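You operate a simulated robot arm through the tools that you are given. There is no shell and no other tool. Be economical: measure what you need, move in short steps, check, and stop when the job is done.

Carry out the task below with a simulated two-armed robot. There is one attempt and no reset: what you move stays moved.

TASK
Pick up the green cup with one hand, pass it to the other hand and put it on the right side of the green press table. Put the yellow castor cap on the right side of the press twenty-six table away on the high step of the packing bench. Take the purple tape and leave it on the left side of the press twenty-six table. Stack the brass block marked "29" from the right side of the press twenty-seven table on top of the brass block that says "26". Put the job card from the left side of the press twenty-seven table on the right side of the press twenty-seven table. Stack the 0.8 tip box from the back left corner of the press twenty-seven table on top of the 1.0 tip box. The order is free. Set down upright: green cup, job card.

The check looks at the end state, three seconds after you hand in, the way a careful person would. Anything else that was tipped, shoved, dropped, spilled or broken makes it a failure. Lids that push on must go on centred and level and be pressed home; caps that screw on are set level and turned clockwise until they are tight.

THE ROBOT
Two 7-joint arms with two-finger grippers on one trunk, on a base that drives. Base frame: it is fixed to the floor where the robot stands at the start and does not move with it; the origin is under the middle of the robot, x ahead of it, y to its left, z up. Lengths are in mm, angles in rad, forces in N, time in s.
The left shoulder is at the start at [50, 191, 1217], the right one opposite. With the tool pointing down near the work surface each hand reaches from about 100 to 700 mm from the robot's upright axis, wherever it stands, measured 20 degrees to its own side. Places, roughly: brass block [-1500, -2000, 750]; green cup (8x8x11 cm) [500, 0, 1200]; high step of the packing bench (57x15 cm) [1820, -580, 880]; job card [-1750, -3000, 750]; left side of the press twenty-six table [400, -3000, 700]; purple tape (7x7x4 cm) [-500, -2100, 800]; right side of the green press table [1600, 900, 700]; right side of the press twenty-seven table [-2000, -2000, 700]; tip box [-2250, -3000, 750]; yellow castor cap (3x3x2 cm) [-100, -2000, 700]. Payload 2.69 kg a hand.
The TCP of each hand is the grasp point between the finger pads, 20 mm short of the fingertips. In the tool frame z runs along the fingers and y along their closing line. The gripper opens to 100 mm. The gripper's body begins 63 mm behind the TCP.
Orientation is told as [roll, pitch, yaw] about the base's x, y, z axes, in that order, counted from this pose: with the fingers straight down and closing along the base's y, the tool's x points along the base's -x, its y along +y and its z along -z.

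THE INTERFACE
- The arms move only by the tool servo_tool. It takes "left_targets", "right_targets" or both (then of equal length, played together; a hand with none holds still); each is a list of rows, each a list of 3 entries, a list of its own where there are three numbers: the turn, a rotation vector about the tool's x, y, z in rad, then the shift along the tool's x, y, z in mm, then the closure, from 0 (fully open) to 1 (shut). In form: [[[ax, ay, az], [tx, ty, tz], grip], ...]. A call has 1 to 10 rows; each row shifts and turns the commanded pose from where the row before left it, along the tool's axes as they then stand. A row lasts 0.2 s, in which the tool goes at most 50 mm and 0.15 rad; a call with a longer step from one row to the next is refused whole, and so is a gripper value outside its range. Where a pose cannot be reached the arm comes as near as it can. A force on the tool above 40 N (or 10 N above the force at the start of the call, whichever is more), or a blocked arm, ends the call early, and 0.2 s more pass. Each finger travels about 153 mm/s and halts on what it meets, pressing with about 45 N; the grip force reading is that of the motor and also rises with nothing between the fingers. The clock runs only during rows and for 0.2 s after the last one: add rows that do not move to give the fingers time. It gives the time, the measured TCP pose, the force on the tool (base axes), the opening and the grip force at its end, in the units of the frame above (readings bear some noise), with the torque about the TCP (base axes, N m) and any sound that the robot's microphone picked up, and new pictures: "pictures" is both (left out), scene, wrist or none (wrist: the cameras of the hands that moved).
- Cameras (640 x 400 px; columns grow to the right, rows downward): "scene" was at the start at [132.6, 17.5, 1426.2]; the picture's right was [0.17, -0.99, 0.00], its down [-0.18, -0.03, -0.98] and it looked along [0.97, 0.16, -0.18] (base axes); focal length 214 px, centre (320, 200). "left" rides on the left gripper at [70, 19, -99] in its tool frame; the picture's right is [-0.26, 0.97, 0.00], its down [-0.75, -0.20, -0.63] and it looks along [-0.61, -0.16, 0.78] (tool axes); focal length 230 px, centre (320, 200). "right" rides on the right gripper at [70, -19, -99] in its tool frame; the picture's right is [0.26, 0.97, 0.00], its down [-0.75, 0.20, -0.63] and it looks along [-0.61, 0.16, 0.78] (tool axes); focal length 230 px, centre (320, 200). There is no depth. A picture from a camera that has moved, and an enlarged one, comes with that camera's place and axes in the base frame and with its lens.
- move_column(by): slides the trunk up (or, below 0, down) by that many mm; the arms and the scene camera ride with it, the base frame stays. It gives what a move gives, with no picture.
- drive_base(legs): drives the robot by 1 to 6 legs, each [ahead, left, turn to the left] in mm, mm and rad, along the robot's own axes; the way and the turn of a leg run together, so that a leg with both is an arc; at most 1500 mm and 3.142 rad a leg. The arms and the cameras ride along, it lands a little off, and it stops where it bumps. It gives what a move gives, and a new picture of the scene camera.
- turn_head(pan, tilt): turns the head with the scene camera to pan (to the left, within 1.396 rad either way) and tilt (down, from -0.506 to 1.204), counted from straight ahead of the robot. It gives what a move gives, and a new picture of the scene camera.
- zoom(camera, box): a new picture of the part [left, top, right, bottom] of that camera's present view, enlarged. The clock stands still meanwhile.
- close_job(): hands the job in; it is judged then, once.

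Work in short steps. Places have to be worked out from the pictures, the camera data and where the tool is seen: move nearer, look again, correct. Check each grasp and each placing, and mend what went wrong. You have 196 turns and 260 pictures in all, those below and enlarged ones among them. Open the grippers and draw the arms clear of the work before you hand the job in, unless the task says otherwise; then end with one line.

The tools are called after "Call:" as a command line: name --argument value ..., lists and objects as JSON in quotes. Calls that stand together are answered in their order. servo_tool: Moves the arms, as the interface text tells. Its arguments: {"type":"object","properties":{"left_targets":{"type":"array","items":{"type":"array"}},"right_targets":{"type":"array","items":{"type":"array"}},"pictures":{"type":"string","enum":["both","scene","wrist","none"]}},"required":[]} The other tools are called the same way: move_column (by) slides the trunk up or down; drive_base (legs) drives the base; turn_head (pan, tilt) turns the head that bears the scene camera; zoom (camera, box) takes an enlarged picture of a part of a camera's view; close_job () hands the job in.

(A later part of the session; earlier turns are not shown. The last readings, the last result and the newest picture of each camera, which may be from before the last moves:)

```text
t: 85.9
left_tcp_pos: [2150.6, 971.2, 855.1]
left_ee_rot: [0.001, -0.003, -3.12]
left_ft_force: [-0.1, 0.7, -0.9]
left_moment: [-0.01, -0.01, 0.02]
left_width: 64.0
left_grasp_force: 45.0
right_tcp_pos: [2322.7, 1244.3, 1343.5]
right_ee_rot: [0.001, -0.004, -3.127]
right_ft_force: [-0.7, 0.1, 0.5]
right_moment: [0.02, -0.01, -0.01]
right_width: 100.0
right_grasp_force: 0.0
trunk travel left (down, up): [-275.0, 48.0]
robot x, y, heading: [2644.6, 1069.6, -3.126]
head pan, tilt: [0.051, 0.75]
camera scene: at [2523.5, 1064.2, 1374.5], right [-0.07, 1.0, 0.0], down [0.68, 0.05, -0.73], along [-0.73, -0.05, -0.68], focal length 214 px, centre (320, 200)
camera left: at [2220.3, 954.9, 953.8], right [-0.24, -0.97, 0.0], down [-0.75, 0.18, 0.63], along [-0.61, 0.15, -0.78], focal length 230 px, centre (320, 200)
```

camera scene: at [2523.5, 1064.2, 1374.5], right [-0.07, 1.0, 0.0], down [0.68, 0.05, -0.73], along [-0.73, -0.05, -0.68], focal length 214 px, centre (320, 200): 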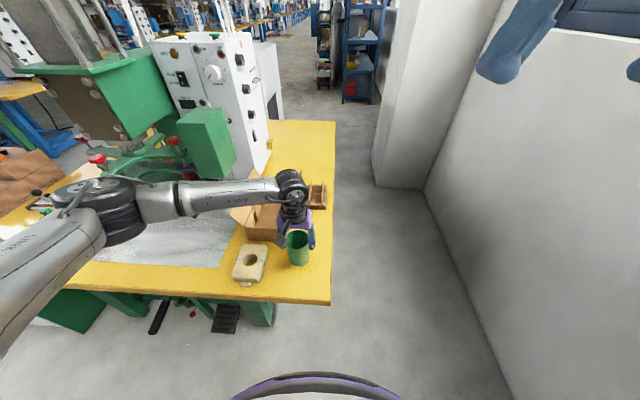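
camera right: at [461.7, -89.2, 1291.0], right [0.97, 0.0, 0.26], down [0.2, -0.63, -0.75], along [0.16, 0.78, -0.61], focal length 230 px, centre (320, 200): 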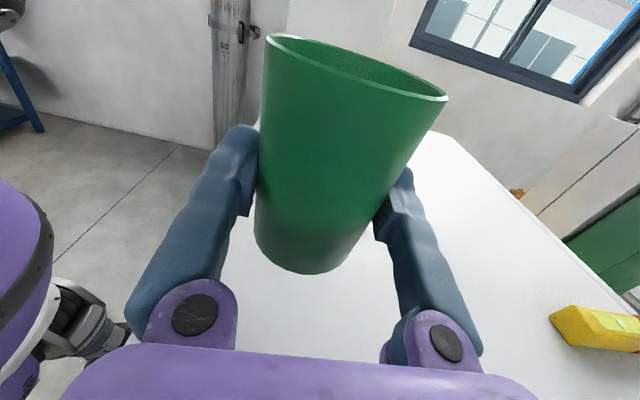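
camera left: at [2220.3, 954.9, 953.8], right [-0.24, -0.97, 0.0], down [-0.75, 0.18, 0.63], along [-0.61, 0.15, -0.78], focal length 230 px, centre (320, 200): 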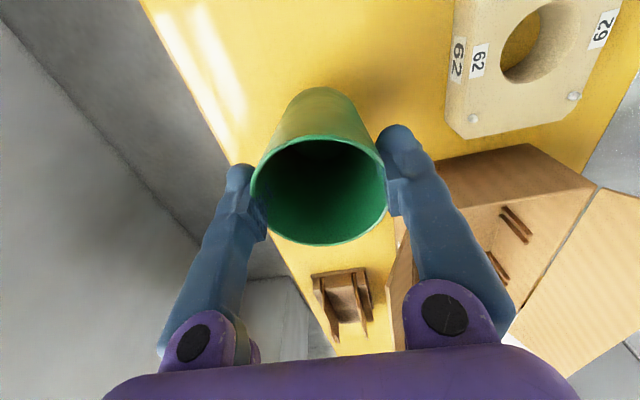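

Cup is upright and about 60–70 mm above the table. I lower it 45 mm and then in finer steps.

Call:
servo_tool --left_targets '[[[0, 0, 0], [0, 0, 25], 0.5], [[0, 0, 0], [0, 0, 20], 0.5], [[0, 0, 0], [0, 0, 5], 0.5], [[0, 0, 0], [0, 0, 0], 0.5]]' --pictures "scene"

Call:
zoom --camera "scene" --box '[250, 200, 340, 300]'

```text
t: 86.4
left_tcp_pos: [2147.8, 974.7, 832.1]
left_ee_rot: [-0.007, -0.007, -3.118]
left_ft_force: [5.0, -1.5, 17.2]
left_moment: [-0.14, -0.65, 0.02]
left_width: 64.1
left_grasp_force: 45.1
right_tcp_pos: [2323.5, 1244.7, 1343.2]
right_ee_rot: [0.002, -0.002, -3.127]
right_ft_force: [-0.8, -0.4, 0.3]
right_moment: [-0.02, -0.05, 0.0]
right_width: 99.9
right_grasp_force: 0.0
trunk travel left (down, up): [-275.0, 48.0]
robot x, y, heading: [2644.1, 1066.7, -3.126]
head pan, tilt: [0.051, 0.75]
stopped in row 2 (left hand): the force on the tool passed its limit at 55 N (the readings are from after the stop); the commanded pose is now the measured one
camera scene: at [2524.2, 1064.1, 1374.7], right [-0.07, 1.0, 0.0], down [0.68, 0.05, -0.73], along [-0.73, -0.05, -0.68], focal length 214 px, centre (320, 200)
```

scene: 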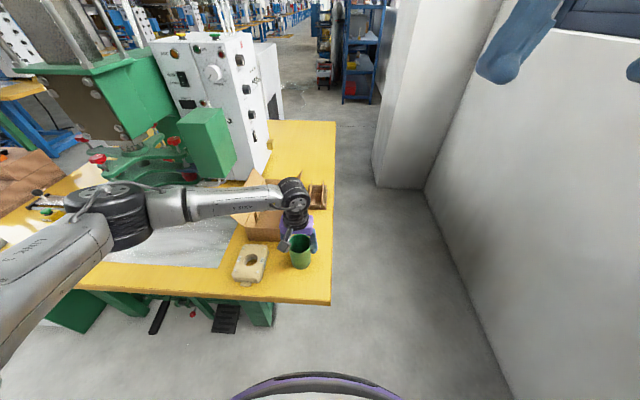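

```text
4.00 times, centred on (295, 250) of scene
camera zoom: at [2524.2, 1064.1, 1374.7], right [-0.07, 1.0, 0.0], down [0.68, 0.05, -0.73], along [-0.73, -0.05, -0.68], focal length 858 px, centre (420, 0)
```

zoom: 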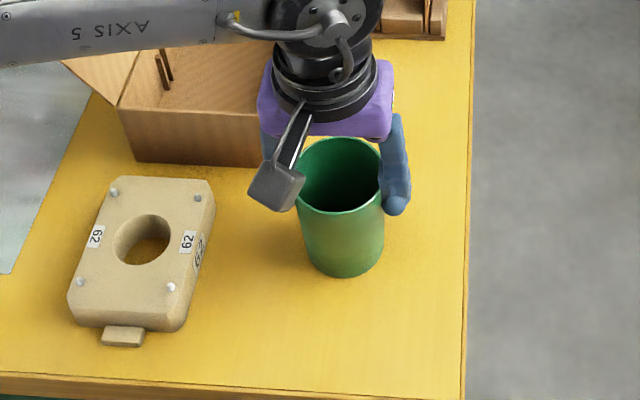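

The cup stands on the table (contact at TCP z 832). I relieve the pressure slightly, open, and rise straight up.

Call:
servo_tool --left_targets '[[[0, 0, 0], [0, 0, -1.5], 0.5], [[0, 0, 0], [0, 0, 0], 0.3], [[0, 0, 0], [0, 0, 0], 0.0], [[0, 0, 0], [0, 0, 0], 0.0], [[0, 0, 0], [0, 0, 0], 0.0]]' --pictures "wrist"

```text
t: 87.6
left_tcp_pos: [2147.3, 973.7, 830.8]
left_ee_rot: [-0.006, -0.006, -3.118]
left_ft_force: [0.3, -1.3, 1.1]
left_moment: [-0.03, -0.05, -0.03]
left_width: 99.9
left_grasp_force: 0.1
right_tcp_pos: [2322.4, 1244.7, 1343.8]
right_ee_rot: [0.001, -0.003, -3.126]
right_ft_force: [-0.5, -0.2, -0.1]
right_moment: [-0.01, 0.03, 0.01]
right_width: 100.1
right_grasp_force: 0.1
trunk travel left (down, up): [-275.0, 48.0]
robot x, y, heading: [2646.9, 1065.4, -3.127]
head pan, tilt: [0.051, 0.75]
camera left: at [2218.0, 957.5, 928.4], right [-0.23, -0.97, 0.0], down [-0.75, 0.18, 0.64], along [-0.62, 0.15, -0.77], focal length 230 px, centre (320, 200)
```

left: 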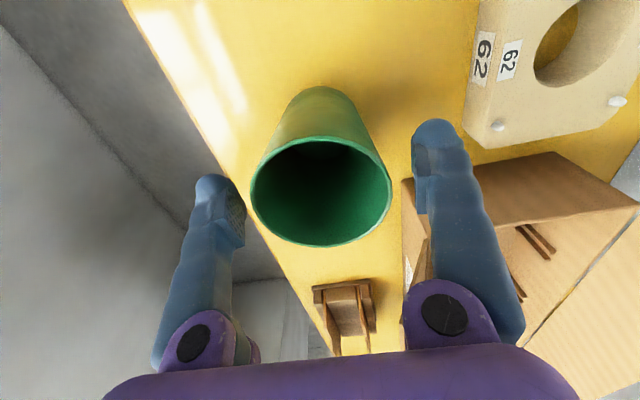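

Cup released and standing. I rise straight up well clear, and pull the arm in.

Call:
servo_tool --left_targets '[[[0, 0, 0], [0, 0, -45], 0], [[0, 0, 0], [0, 0, -50], 0], [[0, 0, 0], [0, 0, -50], 0], [[0, 0, 0], [0, 0, -50], 0], [[0, 0, 0], [0, 0, -50], 0], [[0, 0, 0], [0, 0, -50], 0], [[0, 0, 0], [0, 0, -50], 0], [[0, 0, 0], [0, 0, -50], 0], [[0, 0, 0], [0, 0, -50], 0], [[0, 0, 0], [0, 0, -50], 0]]' --pictures "none"

Call:
servo_tool --left_targets '[[[0, 0, 0], [48, 10, 0], 0], [[0, 0, 0], [48, 10, 0], 0], [[0, 0, 0], [48, 10, 0], 0], [[0, 0, 0], [48, 10, 0], 0]]' --pictures "scene"

```text
t: 89.8
left_tcp_pos: [2152.9, 973.8, 1328.3]
left_ee_rot: [-0.004, -0.005, -3.116]
left_ft_force: [-0.1, 0.6, 0.8]
left_moment: [-0.02, -0.01, -0.01]
left_width: 100.0
left_grasp_force: 0.1
right_tcp_pos: [2324.4, 1244.8, 1343.3]
right_ee_rot: [0.002, -0.004, -3.127]
right_ft_force: [0.3, -0.1, 0.5]
right_moment: [-0.02, 0.0, 0.0]
right_width: 99.7
right_grasp_force: 0.0
trunk travel left (down, up): [-275.0, 48.0]
robot x, y, heading: [2645.0, 1068.8, -3.131]
head pan, tilt: [0.051, 0.75]
```

```text
t: 90.8
left_tcp_pos: [2343.9, 935.7, 1322.0]
left_ee_rot: [-0.004, -0.006, -3.116]
left_ft_force: [1.1, -0.2, -1.1]
left_moment: [-0.03, 0.02, 0.0]
left_width: 99.9
left_grasp_force: 0.1
right_tcp_pos: [2323.8, 1245.5, 1343.4]
right_ee_rot: [0.001, -0.004, -3.125]
right_ft_force: [-0.8, -0.2, 0.2]
right_moment: [0.0, 0.01, -0.04]
right_width: 100.3
right_grasp_force: 0.1
trunk travel left (down, up): [-275.0, 48.0]
robot x, y, heading: [2642.8, 1068.2, -3.129]
head pan, tilt: [0.051, 0.75]
camera scene: at [2524.6, 1064.0, 1374.7], right [-0.07, 1.0, 0.0], down [0.68, 0.05, -0.73], along [-0.73, -0.05, -0.68], focal length 214 px, centre (320, 200)
```

scene: 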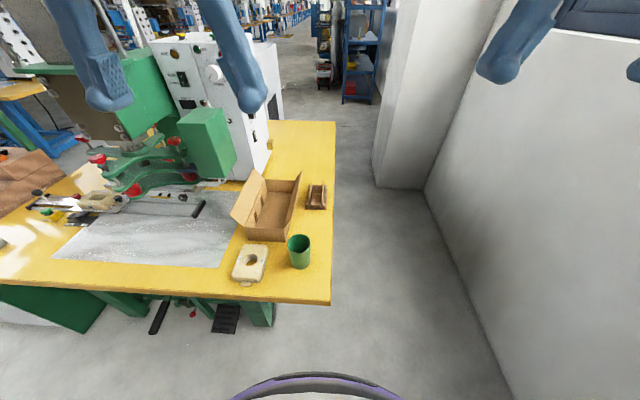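

Cup is standing in place. Next I drive back along −y and look toward the press twenty-six table.

Call:
drive_base --legs '[[-120, 0, 0], [0, 1500, 0], [0, 1400, 0]]'

Call:
turn_head --pan 0.0 --tilt 0.25

```text
t: 117.0
left_tcp_pos: [2508.3, -1966.5, 1322.4]
left_ee_rot: [-0.006, -0.008, -3.1]
left_ft_force: [-0.5, -0.7, -0.1]
left_moment: [-0.02, 0.0, -0.01]
left_width: 100.2
left_grasp_force: 0.1
right_tcp_pos: [2483.5, -1659.6, 1344.3]
right_ee_rot: [0.001, -0.003, -3.108]
right_ft_force: [-0.1, -0.8, -1.1]
right_moment: [0.02, 0.05, 0.01]
right_width: 100.0
right_grasp_force: 0.0
trunk travel left (down, up): [-275.0, 48.0]
robot x, y, heading: [2808.5, -1828.7, -3.107]
head pan, tilt: [0.051, 0.75]
camera scene: at [2687.2, -1835.8, 1374.5], right [-0.08, 1.0, 0.0], down [0.68, 0.06, -0.73], along [-0.73, -0.06, -0.68], focal length 214 px, centre (320, 200)
```

scene: 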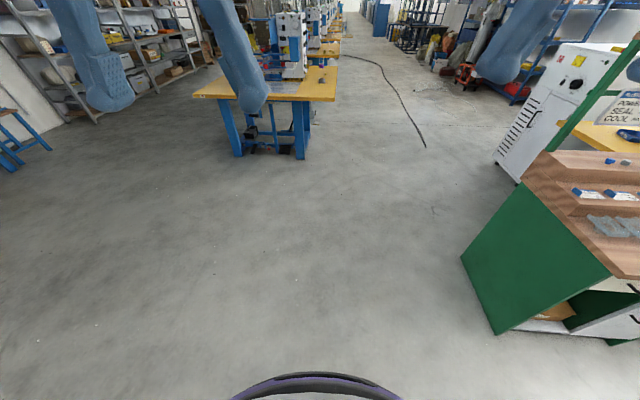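

```text
t: 117.9
left_tcp_pos: [2508.3, -1966.8, 1322.4]
left_ee_rot: [-0.006, -0.007, -3.099]
left_ft_force: [-0.1, 0.2, -0.4]
left_moment: [-0.01, 0.01, 0.01]
left_width: 100.0
left_grasp_force: 0.1
right_tcp_pos: [2483.7, -1658.6, 1343.5]
right_ee_rot: [0.002, -0.002, -3.11]
right_ft_force: [0.6, 0.2, -0.3]
right_moment: [0.02, 0.01, 0.0]
right_width: 100.0
right_grasp_force: 0.1
trunk travel left (down, up): [-275.0, 48.0]
robot x, y, heading: [2811.0, -1828.0, -3.106]
head pan, tilt: [0.0, 0.25]
camera scene: at [2676.4, -1832.0, 1419.6], right [-0.03, 1.0, 0.0], down [0.25, 0.01, -0.97], along [-0.97, -0.03, -0.25], focal length 214 px, centre (320, 200)
```

scene: 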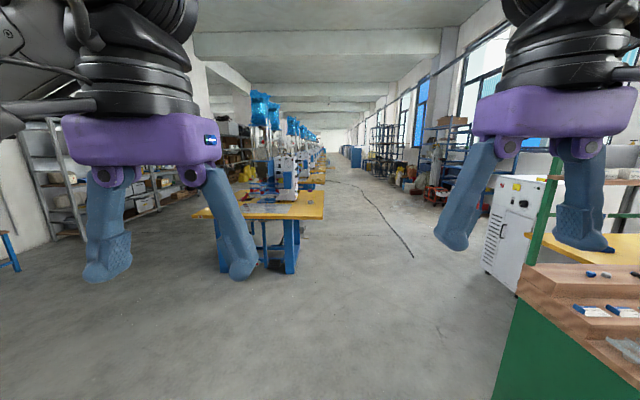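

Table 26 spans roughly x −530–720, y −3150 – −1860. The cap lies deep on its right side, best reached from the aisle. I drive forward toward the aisle on its right.

Call:
drive_base --legs '[[1200, -150, -0.035], [600, -250, 0]]'

Call:
turn_head --pan 0.55 --tilt 0.45

```text
t: 127.1
left_tcp_pos: [738.2, -1581.3, 1323.9]
left_ee_rot: [-0.005, -0.007, -3.132]
left_ft_force: [0.5, 0.6, 0.4]
left_moment: [-0.02, -0.02, 0.01]
left_width: 99.7
left_grasp_force: 0.1
right_tcp_pos: [723.0, -1271.5, 1343.7]
right_ee_rot: [-0.001, -0.001, -3.141]
right_ft_force: [-0.1, -0.7, 0.1]
right_moment: [0.0, -0.03, 0.0]
right_width: 100.1
right_grasp_force: 0.1
trunk travel left (down, up): [-275.0, 48.0]
robot x, y, heading: [1039.9, -1453.3, -3.14]
head pan, tilt: [0.0, 0.25]
camera scene: at [909.5, -1451.5, 1419.6], right [0.0, 1.0, 0.0], down [0.25, 0.0, -0.97], along [-0.97, 0.0, -0.25], focal length 214 px, centre (320, 200)
```

scene: 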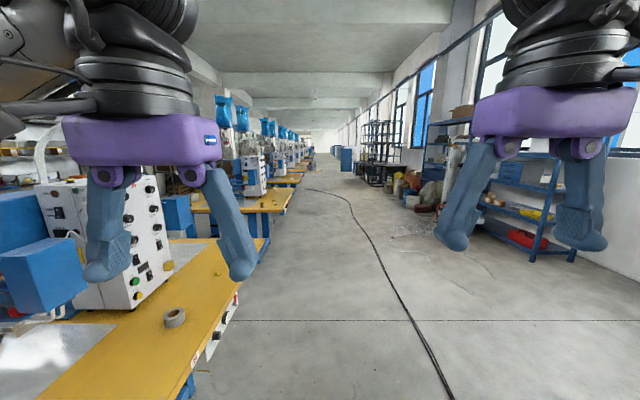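

```text
t: 128.1
left_tcp_pos: [738.1, -1580.9, 1323.0]
left_ee_rot: [-0.005, -0.007, -3.134]
left_ft_force: [-0.2, -0.2, -0.2]
left_moment: [0.02, 0.02, -0.03]
left_width: 100.1
left_grasp_force: 0.1
right_tcp_pos: [722.1, -1272.5, 1342.5]
right_ee_rot: [0.003, -0.002, -3.143]
right_ft_force: [1.3, 0.1, 1.0]
right_moment: [-0.01, 0.01, 0.01]
right_width: 100.0
right_grasp_force: 0.1
trunk travel left (down, up): [-275.0, 48.0]
robot x, y, heading: [1037.9, -1452.5, -3.138]
head pan, tilt: [0.55, 0.45]
camera scene: at [924.7, -1499.5, 1401.0], right [-0.52, 0.85, 0.0], down [0.37, 0.23, -0.9], along [-0.77, -0.47, -0.43], focal length 214 px, centre (320, 200)
```

scene: 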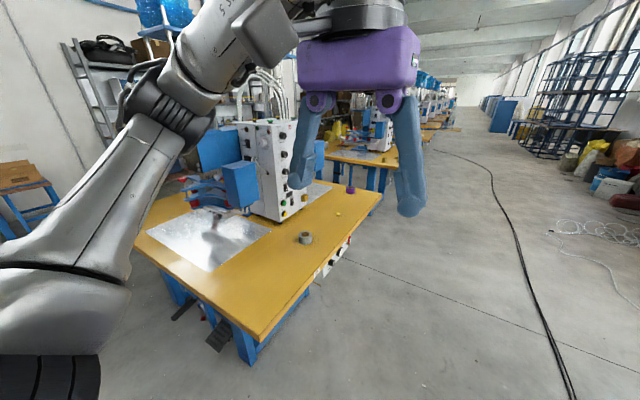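

I see the purple tape near [-480, -2080] and the tiny yellow cap near [-138, -2021]. I drive down the aisle to x≈−290 and turn to face the table's right edge, to take the cap with the left and the tape with the right hand.

Call:
drive_base --legs '[[1320, 0, 0], [0, 0, 1.571]]'

Call:
turn_head --pan 0.0 --tilt 0.8

```text
t: 138.6
left_tcp_pos: [-185.8, -1763.0, 1322.8]
left_ee_rot: [-0.006, -0.007, -1.581]
left_ft_force: [-0.3, 0.7, -0.6]
left_moment: [0.0, 0.03, 0.0]
left_width: 99.9
left_grasp_force: 0.1
right_tcp_pos: [-494.4, -1771.9, 1343.9]
right_ee_rot: [0.002, -0.003, -1.592]
right_ft_force: [0.3, 0.7, 0.5]
right_moment: [-0.02, 0.0, -0.02]
right_width: 99.9
right_grasp_force: 0.2
trunk travel left (down, up): [-275.0, 48.0]
robot x, y, heading: [-306.9, -1456.8, -1.589]
head pan, tilt: [0.55, 0.45]
camera scene: at [-259.7, -1573.3, 1401.0], right [-0.86, -0.51, 0.0], down [-0.22, 0.38, -0.9], along [0.45, -0.78, -0.44], focal length 214 px, centre (320, 200)
```

scene: 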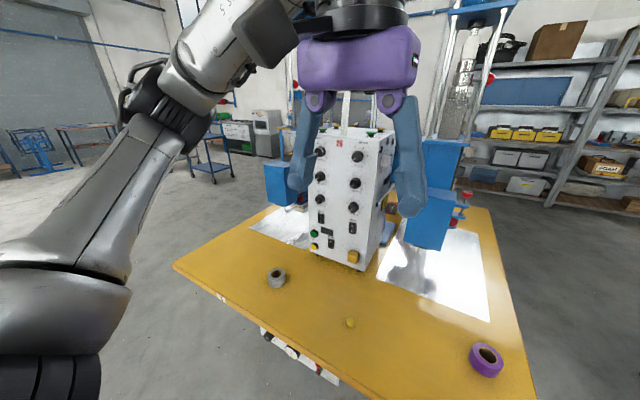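

```text
t: 139.6
left_tcp_pos: [-185.1, -1762.7, 1323.4]
left_ee_rot: [-0.006, -0.007, -1.584]
left_ft_force: [0.0, -0.9, 0.5]
left_moment: [-0.04, 0.01, 0.0]
left_width: 99.9
left_grasp_force: 0.1
right_tcp_pos: [-495.0, -1771.7, 1343.9]
right_ee_rot: [0.002, -0.001, -1.591]
right_ft_force: [-0.4, 1.0, -0.2]
right_moment: [-0.01, 0.01, -0.02]
right_width: 99.8
right_grasp_force: 0.0
trunk travel left (down, up): [-275.0, 48.0]
robot x, y, heading: [-301.9, -1458.1, -1.589]
head pan, tilt: [0.0, 0.799]
camera scene: at [-307.7, -1574.7, 1370.6], right [-1.0, 0.02, 0.0], down [0.01, 0.72, -0.7], along [-0.01, -0.7, -0.72], focal length 214 px, centre (320, 200)
```

scene: 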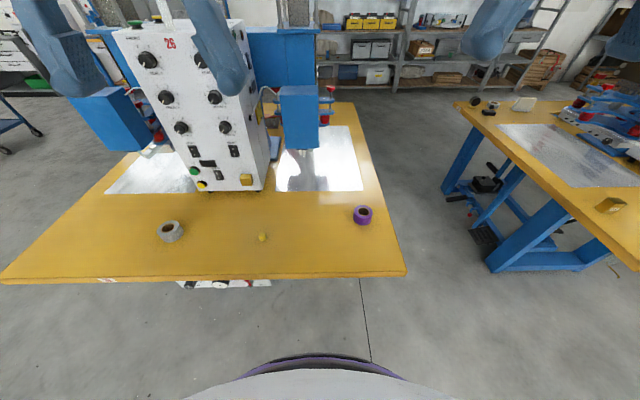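

Both targets are in easy reach: cap near [-114, -2001], tape near [-466, -2079]. I bring both hands above them at z≈1000.

Call:
servo_tool --left_targets '[[[0, 0, 0], [-23.5, 7, 32], 0], [[0, 0, 0], [-23.5, 7, 32], 0], [[0, 0, 0], [-23.5, 7, 32], 0], [[0, 0, 0], [-23.5, 7, 32], 0], [[0, 0, 0], [-23.5, 7, 32], 0], [[0, 0, 0], [-23.5, 7, 32], 0], [[0, 0, 0], [-23.5, 7, 32], 0], [[0, 0, 0], [-23.5, 7, 32], 0], [[0, 0, 0], [-23.5, 7, 32], 0], [[0, 0, 0], [-23.5, 7, 32], 0]]' --right_targets '[[[0, 0, 0], [-30.5, 3, 34], 0], [[0, 0, 0], [-30.5, 3, 34], 0], [[0, 0, 0], [-30.5, 3, 34], 0], [[0, 0, 0], [-30.5, 3, 34], 0], [[0, 0, 0], [-30.5, 3, 34], 0], [[0, 0, 0], [-30.5, 3, 34], 0], [[0, 0, 0], [-30.5, 3, 34], 0], [[0, 0, 0], [-30.5, 3, 34], 0], [[0, 0, 0], [-30.5, 3, 34], 0], [[0, 0, 0], [-30.5, 3, 34], 0]]' --pictures "wrist"

```text
t: 141.8
left_tcp_pos: [-117.8, -2002.0, 1001.5]
left_ee_rot: [-0.005, -0.005, -1.581]
left_ft_force: [0.1, 0.0, 0.5]
left_moment: [0.02, 0.04, 0.03]
left_width: 99.9
left_grasp_force: 0.0
right_tcp_pos: [-468.0, -2078.6, 1003.9]
right_ee_rot: [0.001, -0.002, -1.59]
right_ft_force: [1.0, -0.7, 0.0]
right_moment: [0.04, 0.02, 0.0]
right_width: 99.8
right_grasp_force: 0.0
trunk travel left (down, up): [-275.0, 48.0]
robot x, y, heading: [-308.0, -1455.0, -1.589]
head pan, tilt: [0.0, 0.799]
camera right: at [-486.8, -2009.6, 1102.8], right [0.97, 0.24, 0.0], down [0.19, -0.75, 0.63], along [0.15, -0.61, -0.78], focal length 230 px, centre (320, 200)
camera left: at [-99.4, -1931.1, 1100.0], right [0.96, -0.27, 0.0], down [-0.21, -0.74, 0.64], along [-0.17, -0.61, -0.77], focal length 230 px, centre (320, 200)
```

right: 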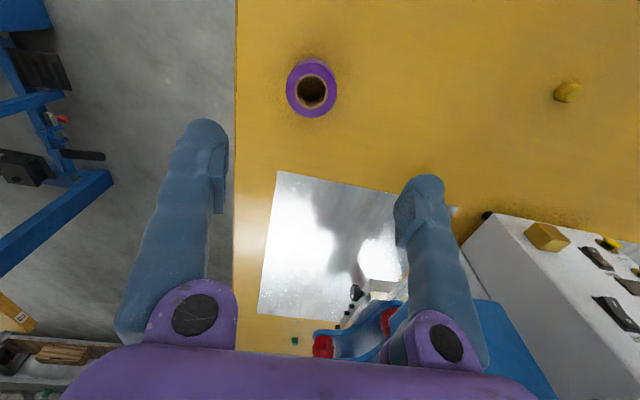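
left: 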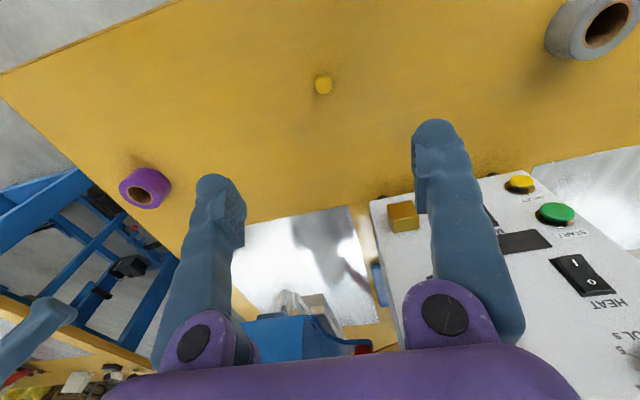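

From both views the tape centre is near [-476, -2088] and the cap near [-115, -2006]; table top about z 742. I correct and descend to z≈810.

Call:
servo_tool --left_targets '[[[0, 0, 0], [-4, 3, 40], 0], [[0, 0, 0], [0, 0, 45], 0], [[0, 0, 0], [0, 0, 45], 0], [[0, 0, 0], [0, 0, 45], 0], [[0, 0, 0], [0, 0, 15], 0]]' --right_targets '[[[0, 0, 0], [-9, -8, 40], 0], [[0, 0, 0], [0, 0, 45], 0], [[0, 0, 0], [0, 0, 45], 0], [[0, 0, 0], [0, 0, 30], 0], [[0, 0, 0], [0, 0, 10], 0]]' --pictures "wrist"

```text
t: 143.0
left_tcp_pos: [-115.9, -2005.5, 813.9]
left_ee_rot: [-0.005, -0.007, -1.583]
left_ft_force: [0.0, -0.9, 0.5]
left_moment: [0.03, 0.02, -0.02]
left_width: 100.0
left_grasp_force: 0.1
right_tcp_pos: [-479.2, -2086.8, 834.8]
right_ee_rot: [0.002, -0.002, -1.594]
right_ft_force: [0.2, -0.2, 0.7]
right_moment: [-0.03, 0.02, 0.01]
right_width: 99.9
right_grasp_force: 0.0
trunk travel left (down, up): [-275.0, 48.0]
robot x, y, heading: [-305.4, -1456.1, -1.591]
head pan, tilt: [0.0, 0.799]
camera right: at [-497.7, -2017.1, 932.5], right [0.97, 0.24, 0.0], down [0.18, -0.75, 0.63], along [0.15, -0.61, -0.78], focal length 230 px, centre (320, 200)
camera left: at [-97.1, -1934.5, 911.6], right [0.96, -0.27, 0.0], down [-0.21, -0.74, 0.64], along [-0.17, -0.61, -0.77], focal length 230 px, centre (320, 200)
```

right: 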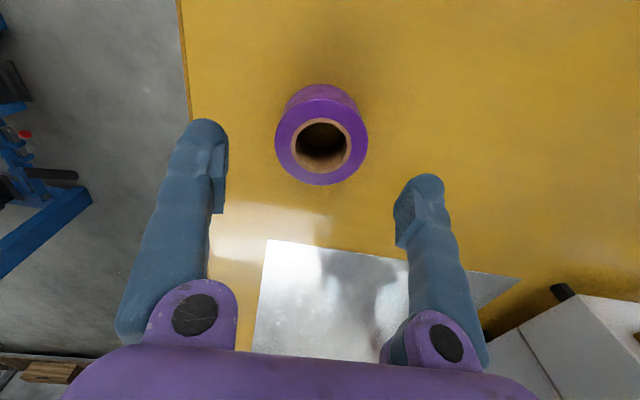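
left: 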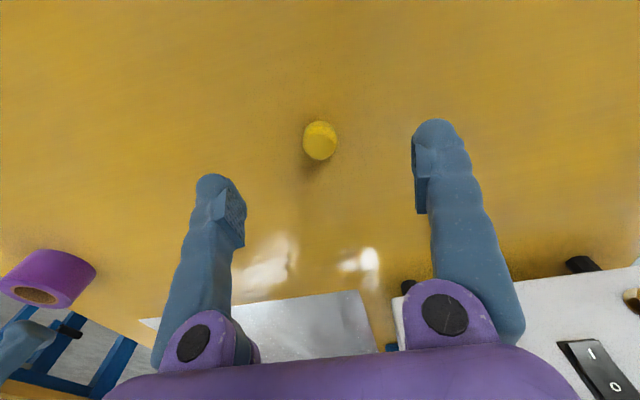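

Tape centre [-478, -2090], top about z 770; cap [-116, -2006], top about 755. I go down to grasp heights.

Call:
servo_tool --left_targets '[[[0, 0, 0], [0, 0, 15], 0], [[0, 0, 0], [0, 0, 15], 0], [[0, 0, 0], [0, 0, 10], 0], [[0, 0, 0], [0, 0, 4], 0], [[0, 0, 0], [0, 0, 0], 0]]' --right_targets '[[[0, 0, 0], [-3, 1, 25], 0], [[0, 0, 0], [0, 0, 20], 0], [[0, 0, 0], [0, 0, 15], 0], [[0, 0, 0], [0, 0, 7], 0], [[0, 0, 0], [0, 0, 0], 0]]' --pictures "wrist"

```text
t: 144.2
left_tcp_pos: [-117.2, -2007.8, 769.8]
left_ee_rot: [-0.005, -0.007, -1.582]
left_ft_force: [0.5, -0.3, 0.0]
left_moment: [-0.03, -0.03, 0.0]
left_width: 100.0
left_grasp_force: 0.0
right_tcp_pos: [-476.9, -2091.2, 766.6]
right_ee_rot: [0.001, -0.002, -1.591]
right_ft_force: [-1.2, -0.2, -0.4]
right_moment: [-0.01, -0.03, 0.04]
right_width: 100.2
right_grasp_force: 0.1
trunk travel left (down, up): [-275.0, 48.0]
robot x, y, heading: [-307.6, -1456.9, -1.592]
head pan, tilt: [0.0, 0.799]
camera right: at [-496.1, -2020.8, 865.5], right [0.97, 0.24, 0.0], down [0.18, -0.75, 0.63], along [0.15, -0.61, -0.78], focal length 230 px, centre (320, 200)
camera left: at [-98.7, -1935.1, 868.0], right [0.96, -0.27, 0.0], down [-0.21, -0.74, 0.64], along [-0.17, -0.61, -0.77], focal length 230 px, centre (320, 200)
```

right: 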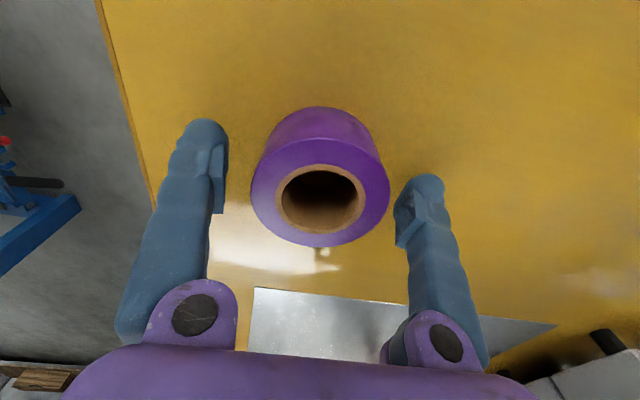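
left: 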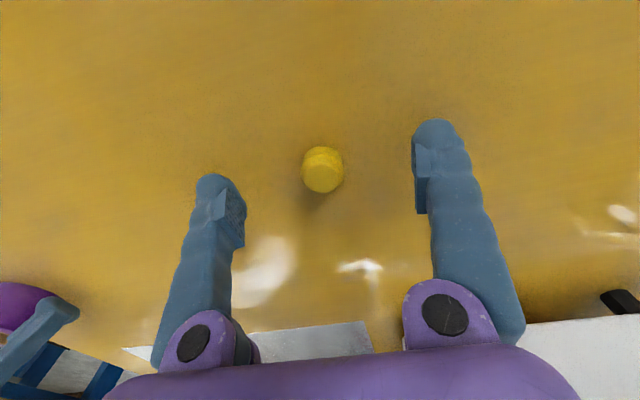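

The right hand straddles the tape; I close it. The left hand still needs about 9 mm more depth for the low cap.

Call:
servo_tool --left_targets '[[[0, 0, 0], [3, 1, 5], 0], [[0, 0, 0], [0, 0, 4], 0], [[0, 0, 0], [0, 0, 0], 0], [[0, 0, 0], [0, 0, 0], 0], [[0, 0, 0], [0, 0, 0], 0]]' --right_targets '[[[0, 0, 0], [-1, 0, 0], 0.1], [[0, 0, 0], [0, 0, 0], 0.25], [[0, 0, 0], [0, 0, 0], 0.4], [[0, 0, 0], [0, 0, 0], 0.5], [[0, 0, 0], [0, 0, 0], 0.5]]' --pictures "wrist"

```text
t: 145.4
left_tcp_pos: [-117.8, -2002.2, 761.6]
left_ee_rot: [-0.006, -0.006, -1.581]
left_ft_force: [-0.2, -0.3, -0.1]
left_moment: [0.0, 0.0, 0.0]
left_width: 99.8
left_grasp_force: 0.1
right_tcp_pos: [-477.7, -2091.2, 767.4]
right_ee_rot: [0.002, -0.001, -1.593]
right_ft_force: [-0.4, -0.3, -0.4]
right_moment: [-0.01, 0.01, 0.02]
right_width: 67.9
right_grasp_force: 45.3
trunk travel left (down, up): [-275.0, 48.0]
robot x, y, heading: [-306.3, -1457.9, -1.591]
head pan, tilt: [0.0, 0.799]
camera right: at [-496.1, -2022.0, 865.5], right [0.97, 0.24, 0.0], down [0.18, -0.75, 0.63], along [0.15, -0.61, -0.78], focal length 230 px, centre (320, 200)
camera left: at [-96.9, -1931.9, 859.0], right [0.96, -0.27, 0.0], down [-0.21, -0.74, 0.64], along [-0.17, -0.61, -0.77], focal length 230 px, centre (320, 200)
```

right: 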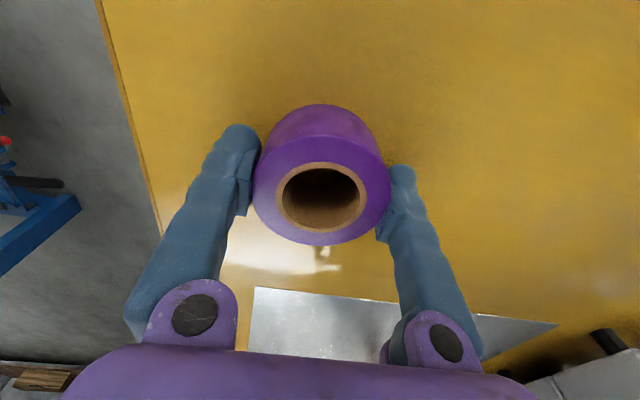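
left: 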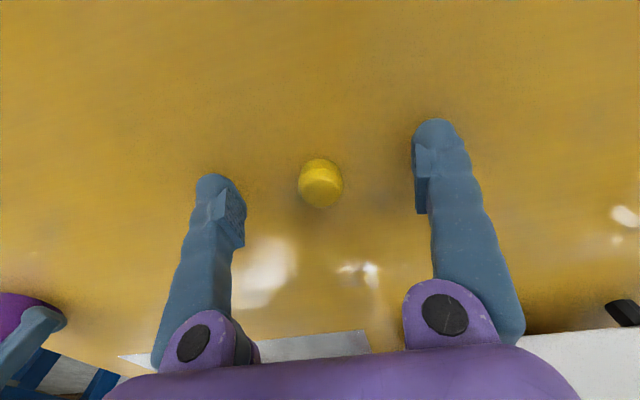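

Tape is held (67.9 mm). The cap sits right at the left TCP; I close on it and at the same time lift the tape a little.

Call:
servo_tool --left_targets '[[[0, 0, 0], [0, 0, 0], 0.3], [[0, 0, 0], [0, 0, 0], 0.5], [[0, 0, 0], [0, 0, 0], 0.65], [[0, 0, 0], [0, 0, 0], 0.75], [[0, 0, 0], [0, 0, 0], 0.85], [[0, 0, 0], [0, 0, 0], 0.85]]' --right_targets '[[[0, 0, 0], [0, 0, -15], 0.5], [[0, 0, 0], [0, 0, -30], 0.5], [[0, 0, 0], [0, 0, -40], 0.5], [[0, 0, 0], [0, 0, -40], 0.5], [[0, 0, 0], [0, 0, 0], 0.5], [[0, 0, 0], [0, 0, 0], 0.5]]' --pictures "wrist"

```text
t: 146.8
left_tcp_pos: [-116.6, -2002.8, 762.8]
left_ee_rot: [-0.005, -0.007, -1.582]
left_ft_force: [-0.2, -0.9, 0.5]
left_moment: [-0.01, -0.01, 0.01]
left_width: 19.3
left_grasp_force: 44.5
right_tcp_pos: [-477.2, -2090.4, 892.1]
right_ee_rot: [0.001, -0.003, -1.591]
right_ft_force: [-0.2, -0.7, -1.9]
right_moment: [-0.04, 0.01, 0.0]
right_width: 67.9
right_grasp_force: 44.8
trunk travel left (down, up): [-275.0, 48.0]
robot x, y, heading: [-307.4, -1456.3, -1.592]
head pan, tilt: [0.0, 0.799]
camera right: at [-494.1, -2021.2, 989.6], right [0.97, 0.24, 0.0], down [0.18, -0.75, 0.63], along [0.15, -0.61, -0.78], focal length 230 px, centre (320, 200)
camera left: at [-96.9, -1931.9, 859.0], right [0.96, -0.27, 0.0], down [-0.21, -0.74, 0.64], along [-0.17, -0.61, -0.77], focal length 230 px, centre (320, 200)
```

right: 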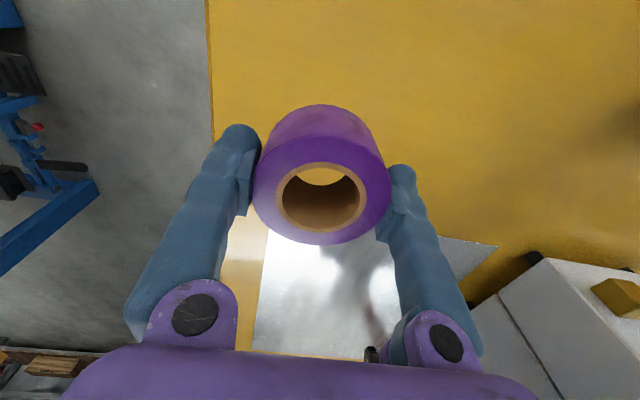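
left: 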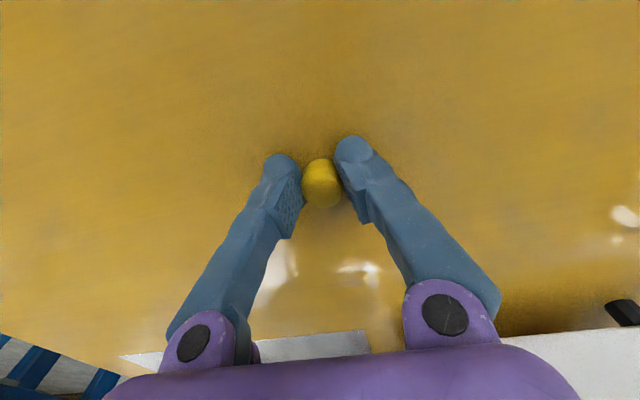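

The cap is held (19.3 mm). I lift both hands high and draw them in.

Call:
servo_tool --left_targets '[[[0, 0, 0], [0, 0, -20], 0.85], [[0, 0, 0], [0, 0, -40], 0.85], [[0, 0, 0], [0, 0, -48], 0.85], [[0, 0, 0], [0, 0, -48], 0.85], [[0, 0, 0], [0, 0, -48], 0.85], [[0, 0, 0], [20, 5, -42], 0.85], [[0, 0, 0], [25, 5, -40], 0.85], [[0, 0, 0], [25, 5, -40], 0.85], [[0, 0, 0], [25, 0, -40], 0.85], [[0, 0, 0], [25, 0, -40], 0.85]]' --right_targets '[[[0, 0, 0], [0, 0, -20], 0.5], [[0, 0, 0], [0, 0, -40], 0.5], [[0, 0, 0], [0, 0, -48], 0.5], [[0, 0, 0], [0, 0, -48], 0.5], [[0, 0, 0], [0, 0, -48], 0.5], [[0, 0, 0], [35, 0, -30], 0.5], [[0, 0, 0], [40, 0, -25], 0.5], [[0, 0, 0], [40, 0, -25], 0.5], [[0, 0, 0], [40, 0, -25], 0.5], [[0, 0, 0], [40, 0, -25], 0.5]]' --pictures "wrist"

```text
t: 149.0
left_tcp_pos: [-99.7, -1878.0, 1168.4]
left_ee_rot: [-0.005, -0.008, -1.584]
left_ft_force: [0.2, 1.2, 0.8]
left_moment: [-0.02, 0.01, 0.0]
left_width: 21.2
left_grasp_force: 45.2
right_tcp_pos: [-472.3, -1892.6, 1224.4]
right_ee_rot: [0.0, -0.005, -1.593]
right_ft_force: [0.1, 0.2, -0.4]
right_moment: [-0.02, 0.0, -0.02]
right_width: 67.7
right_grasp_force: 45.0
trunk travel left (down, up): [-275.0, 48.0]
robot x, y, heading: [-308.8, -1455.8, -1.594]
head pan, tilt: [0.0, 0.799]
camera right: at [-490.1, -1822.5, 1323.5], right [0.97, 0.24, 0.0], down [0.18, -0.75, 0.63], along [0.15, -0.61, -0.77], focal length 230 px, centre (320, 200)
camera left: at [-81.0, -1805.8, 1265.1], right [0.96, -0.27, 0.0], down [-0.21, -0.74, 0.64], along [-0.17, -0.61, -0.77], focal length 230 px, centre (320, 200)
```

right: 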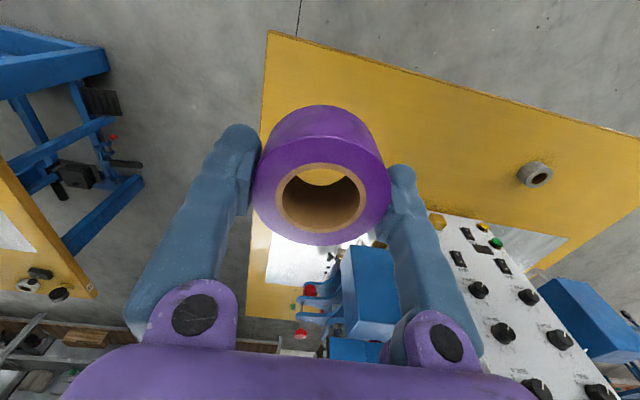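
left: 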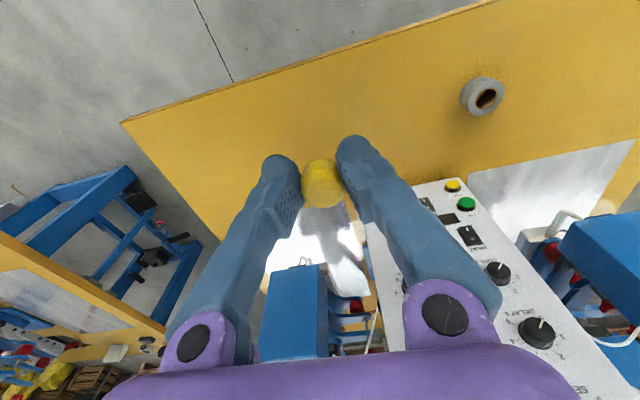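

Both items are held. I strafe out past the table's front, drive along it and turn to face its left half.

Call:
drive_base --legs '[[-50, 1500, 0.02], [0, 150, 0], [1450, 0, 0], [0, 0, -1.57]]'

Call:
turn_head --pan -0.1 --tilt 0.7

```text
refused: leg 1 is longer than a leg can be; nothing moved
```

```text
t: 149.6
left_tcp_pos: [-100.6, -1878.8, 1166.2]
left_ee_rot: [-0.004, -0.006, -1.584]
left_ft_force: [0.5, 0.1, -0.1]
left_moment: [0.03, 0.0, 0.0]
left_width: 20.8
left_grasp_force: 44.9
right_tcp_pos: [-471.1, -1895.1, 1223.0]
right_ee_rot: [0.0, -0.001, -1.592]
right_ft_force: [0.3, 0.2, -2.2]
right_moment: [0.02, -0.01, 0.01]
right_width: 67.9
right_grasp_force: 45.0
trunk travel left (down, up): [-275.0, 48.0]
robot x, y, heading: [-305.0, -1454.4, -1.593]
head pan, tilt: [-0.099, 0.7]
camera scene: at [-316.2, -1578.8, 1378.7], right [-0.99, 0.12, 0.0], down [0.08, 0.64, -0.76], along [-0.09, -0.76, -0.64], focal length 214 px, centre (320, 200)
```

scene: 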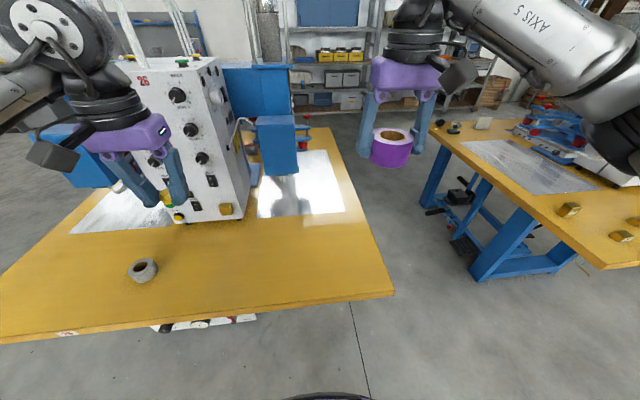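

Leg too long; I split it.

Call:
drive_base --legs '[[0, 1450, 0.02], [0, 200, 0], [1400, 0, 0], [0, 0, -1.57]]'

Call:
turn_head --pan -0.1 --tilt 0.6

```text
t: 175.0
left_tcp_pos: [970.0, -3077.2, 1165.2]
left_ee_rot: [-0.007, -0.008, -3.106]
left_ft_force: [-0.7, 0.0, -0.4]
left_moment: [0.01, -0.03, -0.02]
left_width: 20.9
left_grasp_force: 45.1
right_tcp_pos: [936.5, -2706.4, 1223.1]
right_ee_rot: [0.001, -0.003, -3.113]
right_ft_force: [0.7, -0.4, -1.2]
right_moment: [-0.02, 0.0, 0.01]
right_width: 66.6
right_grasp_force: 45.1
trunk travel left (down, up): [-275.0, 48.0]
robot x, y, heading: [1383.0, -2849.9, -3.112]
head pan, tilt: [-0.099, 0.7]
camera scene: at [1259.0, -2844.4, 1378.8], right [0.07, 1.0, 0.0], down [0.64, -0.05, -0.76], along [-0.76, 0.06, -0.64], focal length 214 px, centre (320, 200)
```

scene: 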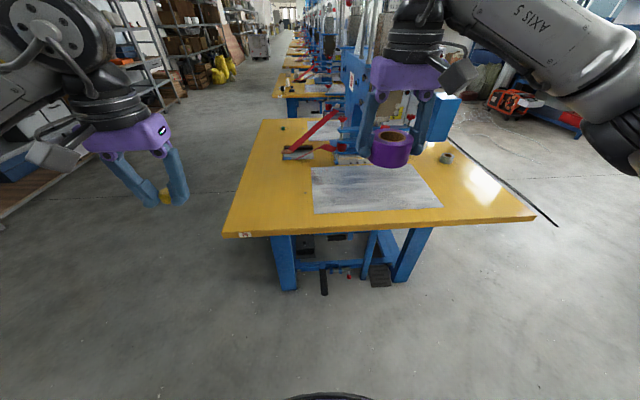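

```text
t: 175.7
left_tcp_pos: [970.4, -3077.8, 1165.7]
left_ee_rot: [-0.003, -0.008, -3.105]
left_ft_force: [0.3, 0.6, 0.5]
left_moment: [-0.04, -0.01, 0.01]
left_width: 21.1
left_grasp_force: 44.5
right_tcp_pos: [936.1, -2706.7, 1223.8]
right_ee_rot: [0.001, -0.002, -3.113]
right_ft_force: [-0.4, -0.4, -1.3]
right_moment: [0.02, 0.0, 0.03]
right_width: 66.6
right_grasp_force: 45.4
trunk travel left (down, up): [-275.0, 48.0]
robot x, y, heading: [1384.3, -2851.8, -3.119]
head pan, tilt: [-0.099, 0.6]
camera scene: at [1255.5, -2844.2, 1387.4], right [0.07, 1.0, 0.0], down [0.56, -0.04, -0.82], along [-0.82, 0.06, -0.57], focal length 214 px, centre (320, 200)
```

scene: 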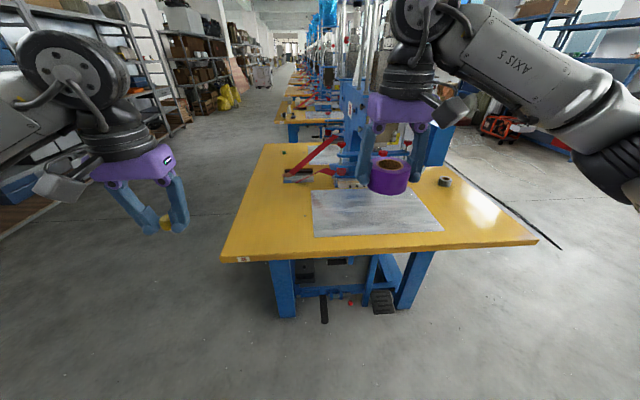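

The table's left free area is y −3170 – −2840; I choose [460, −2990] for the tape. I move nearer so the right hand faces it.

Call:
drive_base --legs '[[0, 290, -0.02], [300, 0, 0]]'

```text
t: 180.6
left_tcp_pos: [665.6, -3369.3, 1164.9]
left_ee_rot: [-0.004, -0.007, -3.125]
left_ft_force: [0.0, 0.1, -1.1]
left_moment: [0.02, 0.0, -0.02]
left_width: 20.8
left_grasp_force: 44.7
right_tcp_pos: [640.1, -2999.1, 1222.9]
right_ee_rot: [0.002, -0.002, -3.135]
right_ft_force: [0.0, -0.1, -0.5]
right_moment: [0.0, 0.0, -0.04]
right_width: 66.6
right_grasp_force: 45.3
trunk travel left (down, up): [-275.0, 48.0]
robot x, y, heading: [1085.2, -3154.6, -3.133]
head pan, tilt: [-0.099, 0.6]
camera scene: at [955.7, -3142.1, 1387.4], right [0.09, 1.0, 0.0], down [0.56, -0.05, -0.82], along [-0.82, 0.08, -0.57], focal length 214 px, centre (320, 200)
```

scene: 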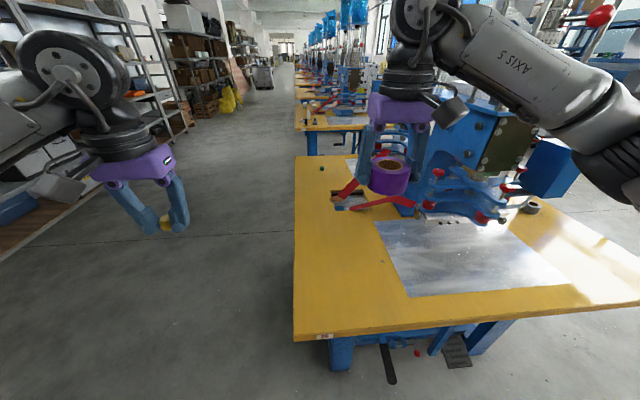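

I move the tape over [450, −2997] and down to about z 815.

Call:
servo_tool --right_targets '[[[0, 0, 0], [-32, 0, 36], 0.5], [[0, 0, 0], [-32, 0, 36], 0.5], [[0, 0, 0], [-32, 0, 36], 0.5], [[0, 0, 0], [-32, 0, 36], 0.5], [[0, 0, 0], [-32, 0, 36], 0.5], [[0, 0, 0], [-32, 0, 36], 0.5], [[0, 0, 0], [0, 0, 48], 0.5], [[0, 0, 0], [0, 0, 48], 0.5], [[0, 0, 0], [0, 0, 48], 0.5], [[0, 0, 0], [0, 0, 48], 0.5]]' --pictures "both"

```text
t: 182.8
left_tcp_pos: [665.4, -3368.7, 1165.7]
left_ee_rot: [-0.006, -0.008, -3.126]
left_ft_force: [0.0, 1.2, 0.1]
left_moment: [0.01, 0.03, 0.01]
left_width: 21.2
left_grasp_force: 45.4
right_tcp_pos: [447.9, -3002.2, 816.4]
right_ee_rot: [0.003, -0.002, -3.135]
right_ft_force: [-0.7, -0.8, -1.0]
right_moment: [0.0, 0.0, -0.01]
right_width: 66.6
right_grasp_force: 45.3
trunk travel left (down, up): [-275.0, 48.0]
robot x, y, heading: [1083.9, -3147.3, -3.138]
head pan, tilt: [-0.099, 0.6]
camera scene: at [955.6, -3142.3, 1387.4], right [0.09, 1.0, 0.0], down [0.56, -0.05, -0.82], along [-0.82, 0.08, -0.57], focal length 214 px, centre (320, 200)
camera right: at [518.3, -2983.2, 914.4], right [0.27, -0.96, 0.0], down [-0.75, -0.21, 0.63], along [-0.61, -0.17, -0.78], focal length 230 px, centre (320, 200)
```

scene: 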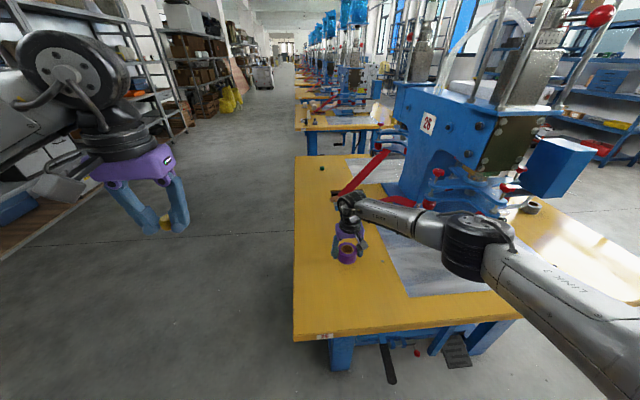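
right: 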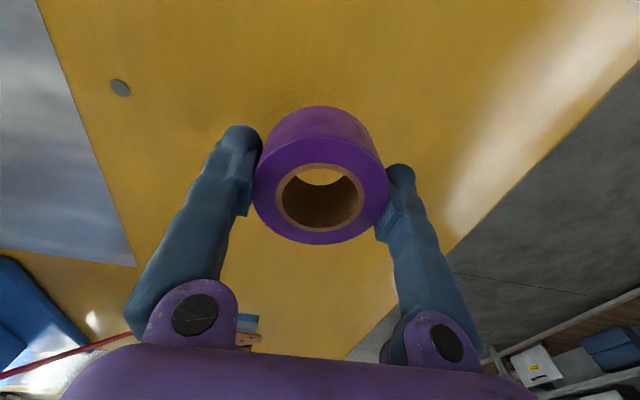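

The spot is clear. I lower the tape in fine steps to the table.

Call:
servo_tool --right_targets '[[[0, 0, 0], [0, 0, 25], 0.5], [[0, 0, 0], [0, 0, 15], 0.5], [[0, 0, 0], [0, 0, 5], 0.5], [[0, 0, 0], [0, 0, 3], 0.5], [[0, 0, 0], [0, 0, 2], 0.5], [[0, 0, 0], [0, 0, 0], 0.5]]' --pictures "none"

```text
t: 184.2
left_tcp_pos: [667.9, -3369.2, 1167.5]
left_ee_rot: [-0.006, -0.01, -3.127]
left_ft_force: [0.1, 0.2, -0.4]
left_moment: [0.03, 0.0, -0.01]
left_width: 21.3
left_grasp_force: 45.3
right_tcp_pos: [447.4, -3001.3, 768.3]
right_ee_rot: [0.001, -0.005, -3.135]
right_ft_force: [2.2, 2.5, 16.0]
right_moment: [-0.46, -0.21, 0.11]
right_width: 66.6
right_grasp_force: 45.6
trunk travel left (down, up): [-275.0, 48.0]
robot x, y, heading: [1082.9, -3149.5, -3.134]
head pan, tilt: [-0.099, 0.6]
```

Light contact (16 N) at z 768: the tape rests on the table. I open and rise.

Call:
servo_tool --right_targets '[[[0, 0, 0], [0, 0, -1], 0.4], [[0, 0, 0], [0, 0, 0], 0.2], [[0, 0, 0], [0, 0, 0], 0.0], [[0, 0, 0], [0, 0, 0], 0.0], [[0, 0, 0], [0, 0, -20], 0.0], [[0, 0, 0], [0, 0, -40], 0.0], [[0, 0, 0], [0, 0, -50], 0.0], [[0, 0, 0], [0, 0, -50], 0.0], [[0, 0, 0], [0, 0, -50], 0.0], [[0, 0, 0], [0, 0, -50], 0.0]]' --pictures "wrist"

Call:
servo_tool --right_targets '[[[0, 0, 0], [0, 0, -50], 0.0], [[0, 0, 0], [0, 0, -50], 0.0], [[0, 0, 0], [0, 0, -50], 0.0], [[0, 0, 0], [20, 0, -40], 0.0], [[0, 0, 0], [30, 0, -30], 0.0], [[0, 0, 0], [40, 0, 0], 0.0], [[0, 0, 0], [40, 0, 0], 0.0], [[0, 0, 0], [40, 0, 0], 0.0]]' --pictures "none"

```text
t: 186.3
left_tcp_pos: [665.9, -3368.8, 1165.6]
left_ee_rot: [-0.004, -0.007, -3.126]
left_ft_force: [0.1, -0.3, -0.2]
left_moment: [0.01, 0.0, -0.02]
left_width: 21.0
left_grasp_force: 44.6
right_tcp_pos: [447.3, -3003.4, 1029.7]
right_ee_rot: [0.0, -0.002, -3.134]
right_ft_force: [1.0, 0.2, 0.0]
right_moment: [0.01, -0.01, 0.02]
right_width: 99.9
right_grasp_force: 0.1
trunk travel left (down, up): [-275.0, 48.0]
robot x, y, heading: [1084.0, -3156.5, -3.136]
head pan, tilt: [-0.099, 0.6]
camera right: at [516.1, -2985.9, 1128.4], right [0.26, -0.96, 0.0], down [-0.75, -0.21, 0.63], along [-0.61, -0.17, -0.78], focal length 230 px, centre (320, 200)
```

right: 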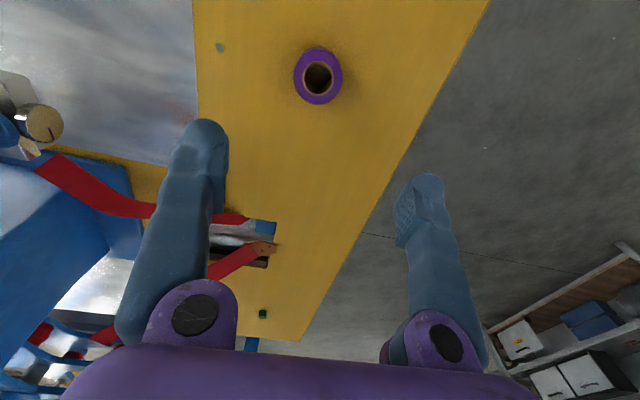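

```text
t: 188.2
left_tcp_pos: [666.2, -3368.7, 1166.7]
left_ee_rot: [-0.006, -0.005, -3.126]
left_ft_force: [0.2, -1.1, -0.8]
left_moment: [0.0, 0.01, -0.03]
left_width: 21.0
left_grasp_force: 44.5
right_tcp_pos: [617.1, -2997.3, 1247.5]
right_ee_rot: [0.002, -0.002, -3.137]
right_ft_force: [-0.1, 0.0, -0.3]
right_moment: [-0.03, 0.04, 0.0]
right_width: 100.2
right_grasp_force: 0.0
trunk travel left (down, up): [-275.0, 48.0]
robot x, y, heading: [1086.0, -3150.2, -3.134]
head pan, tilt: [-0.099, 0.6]
```

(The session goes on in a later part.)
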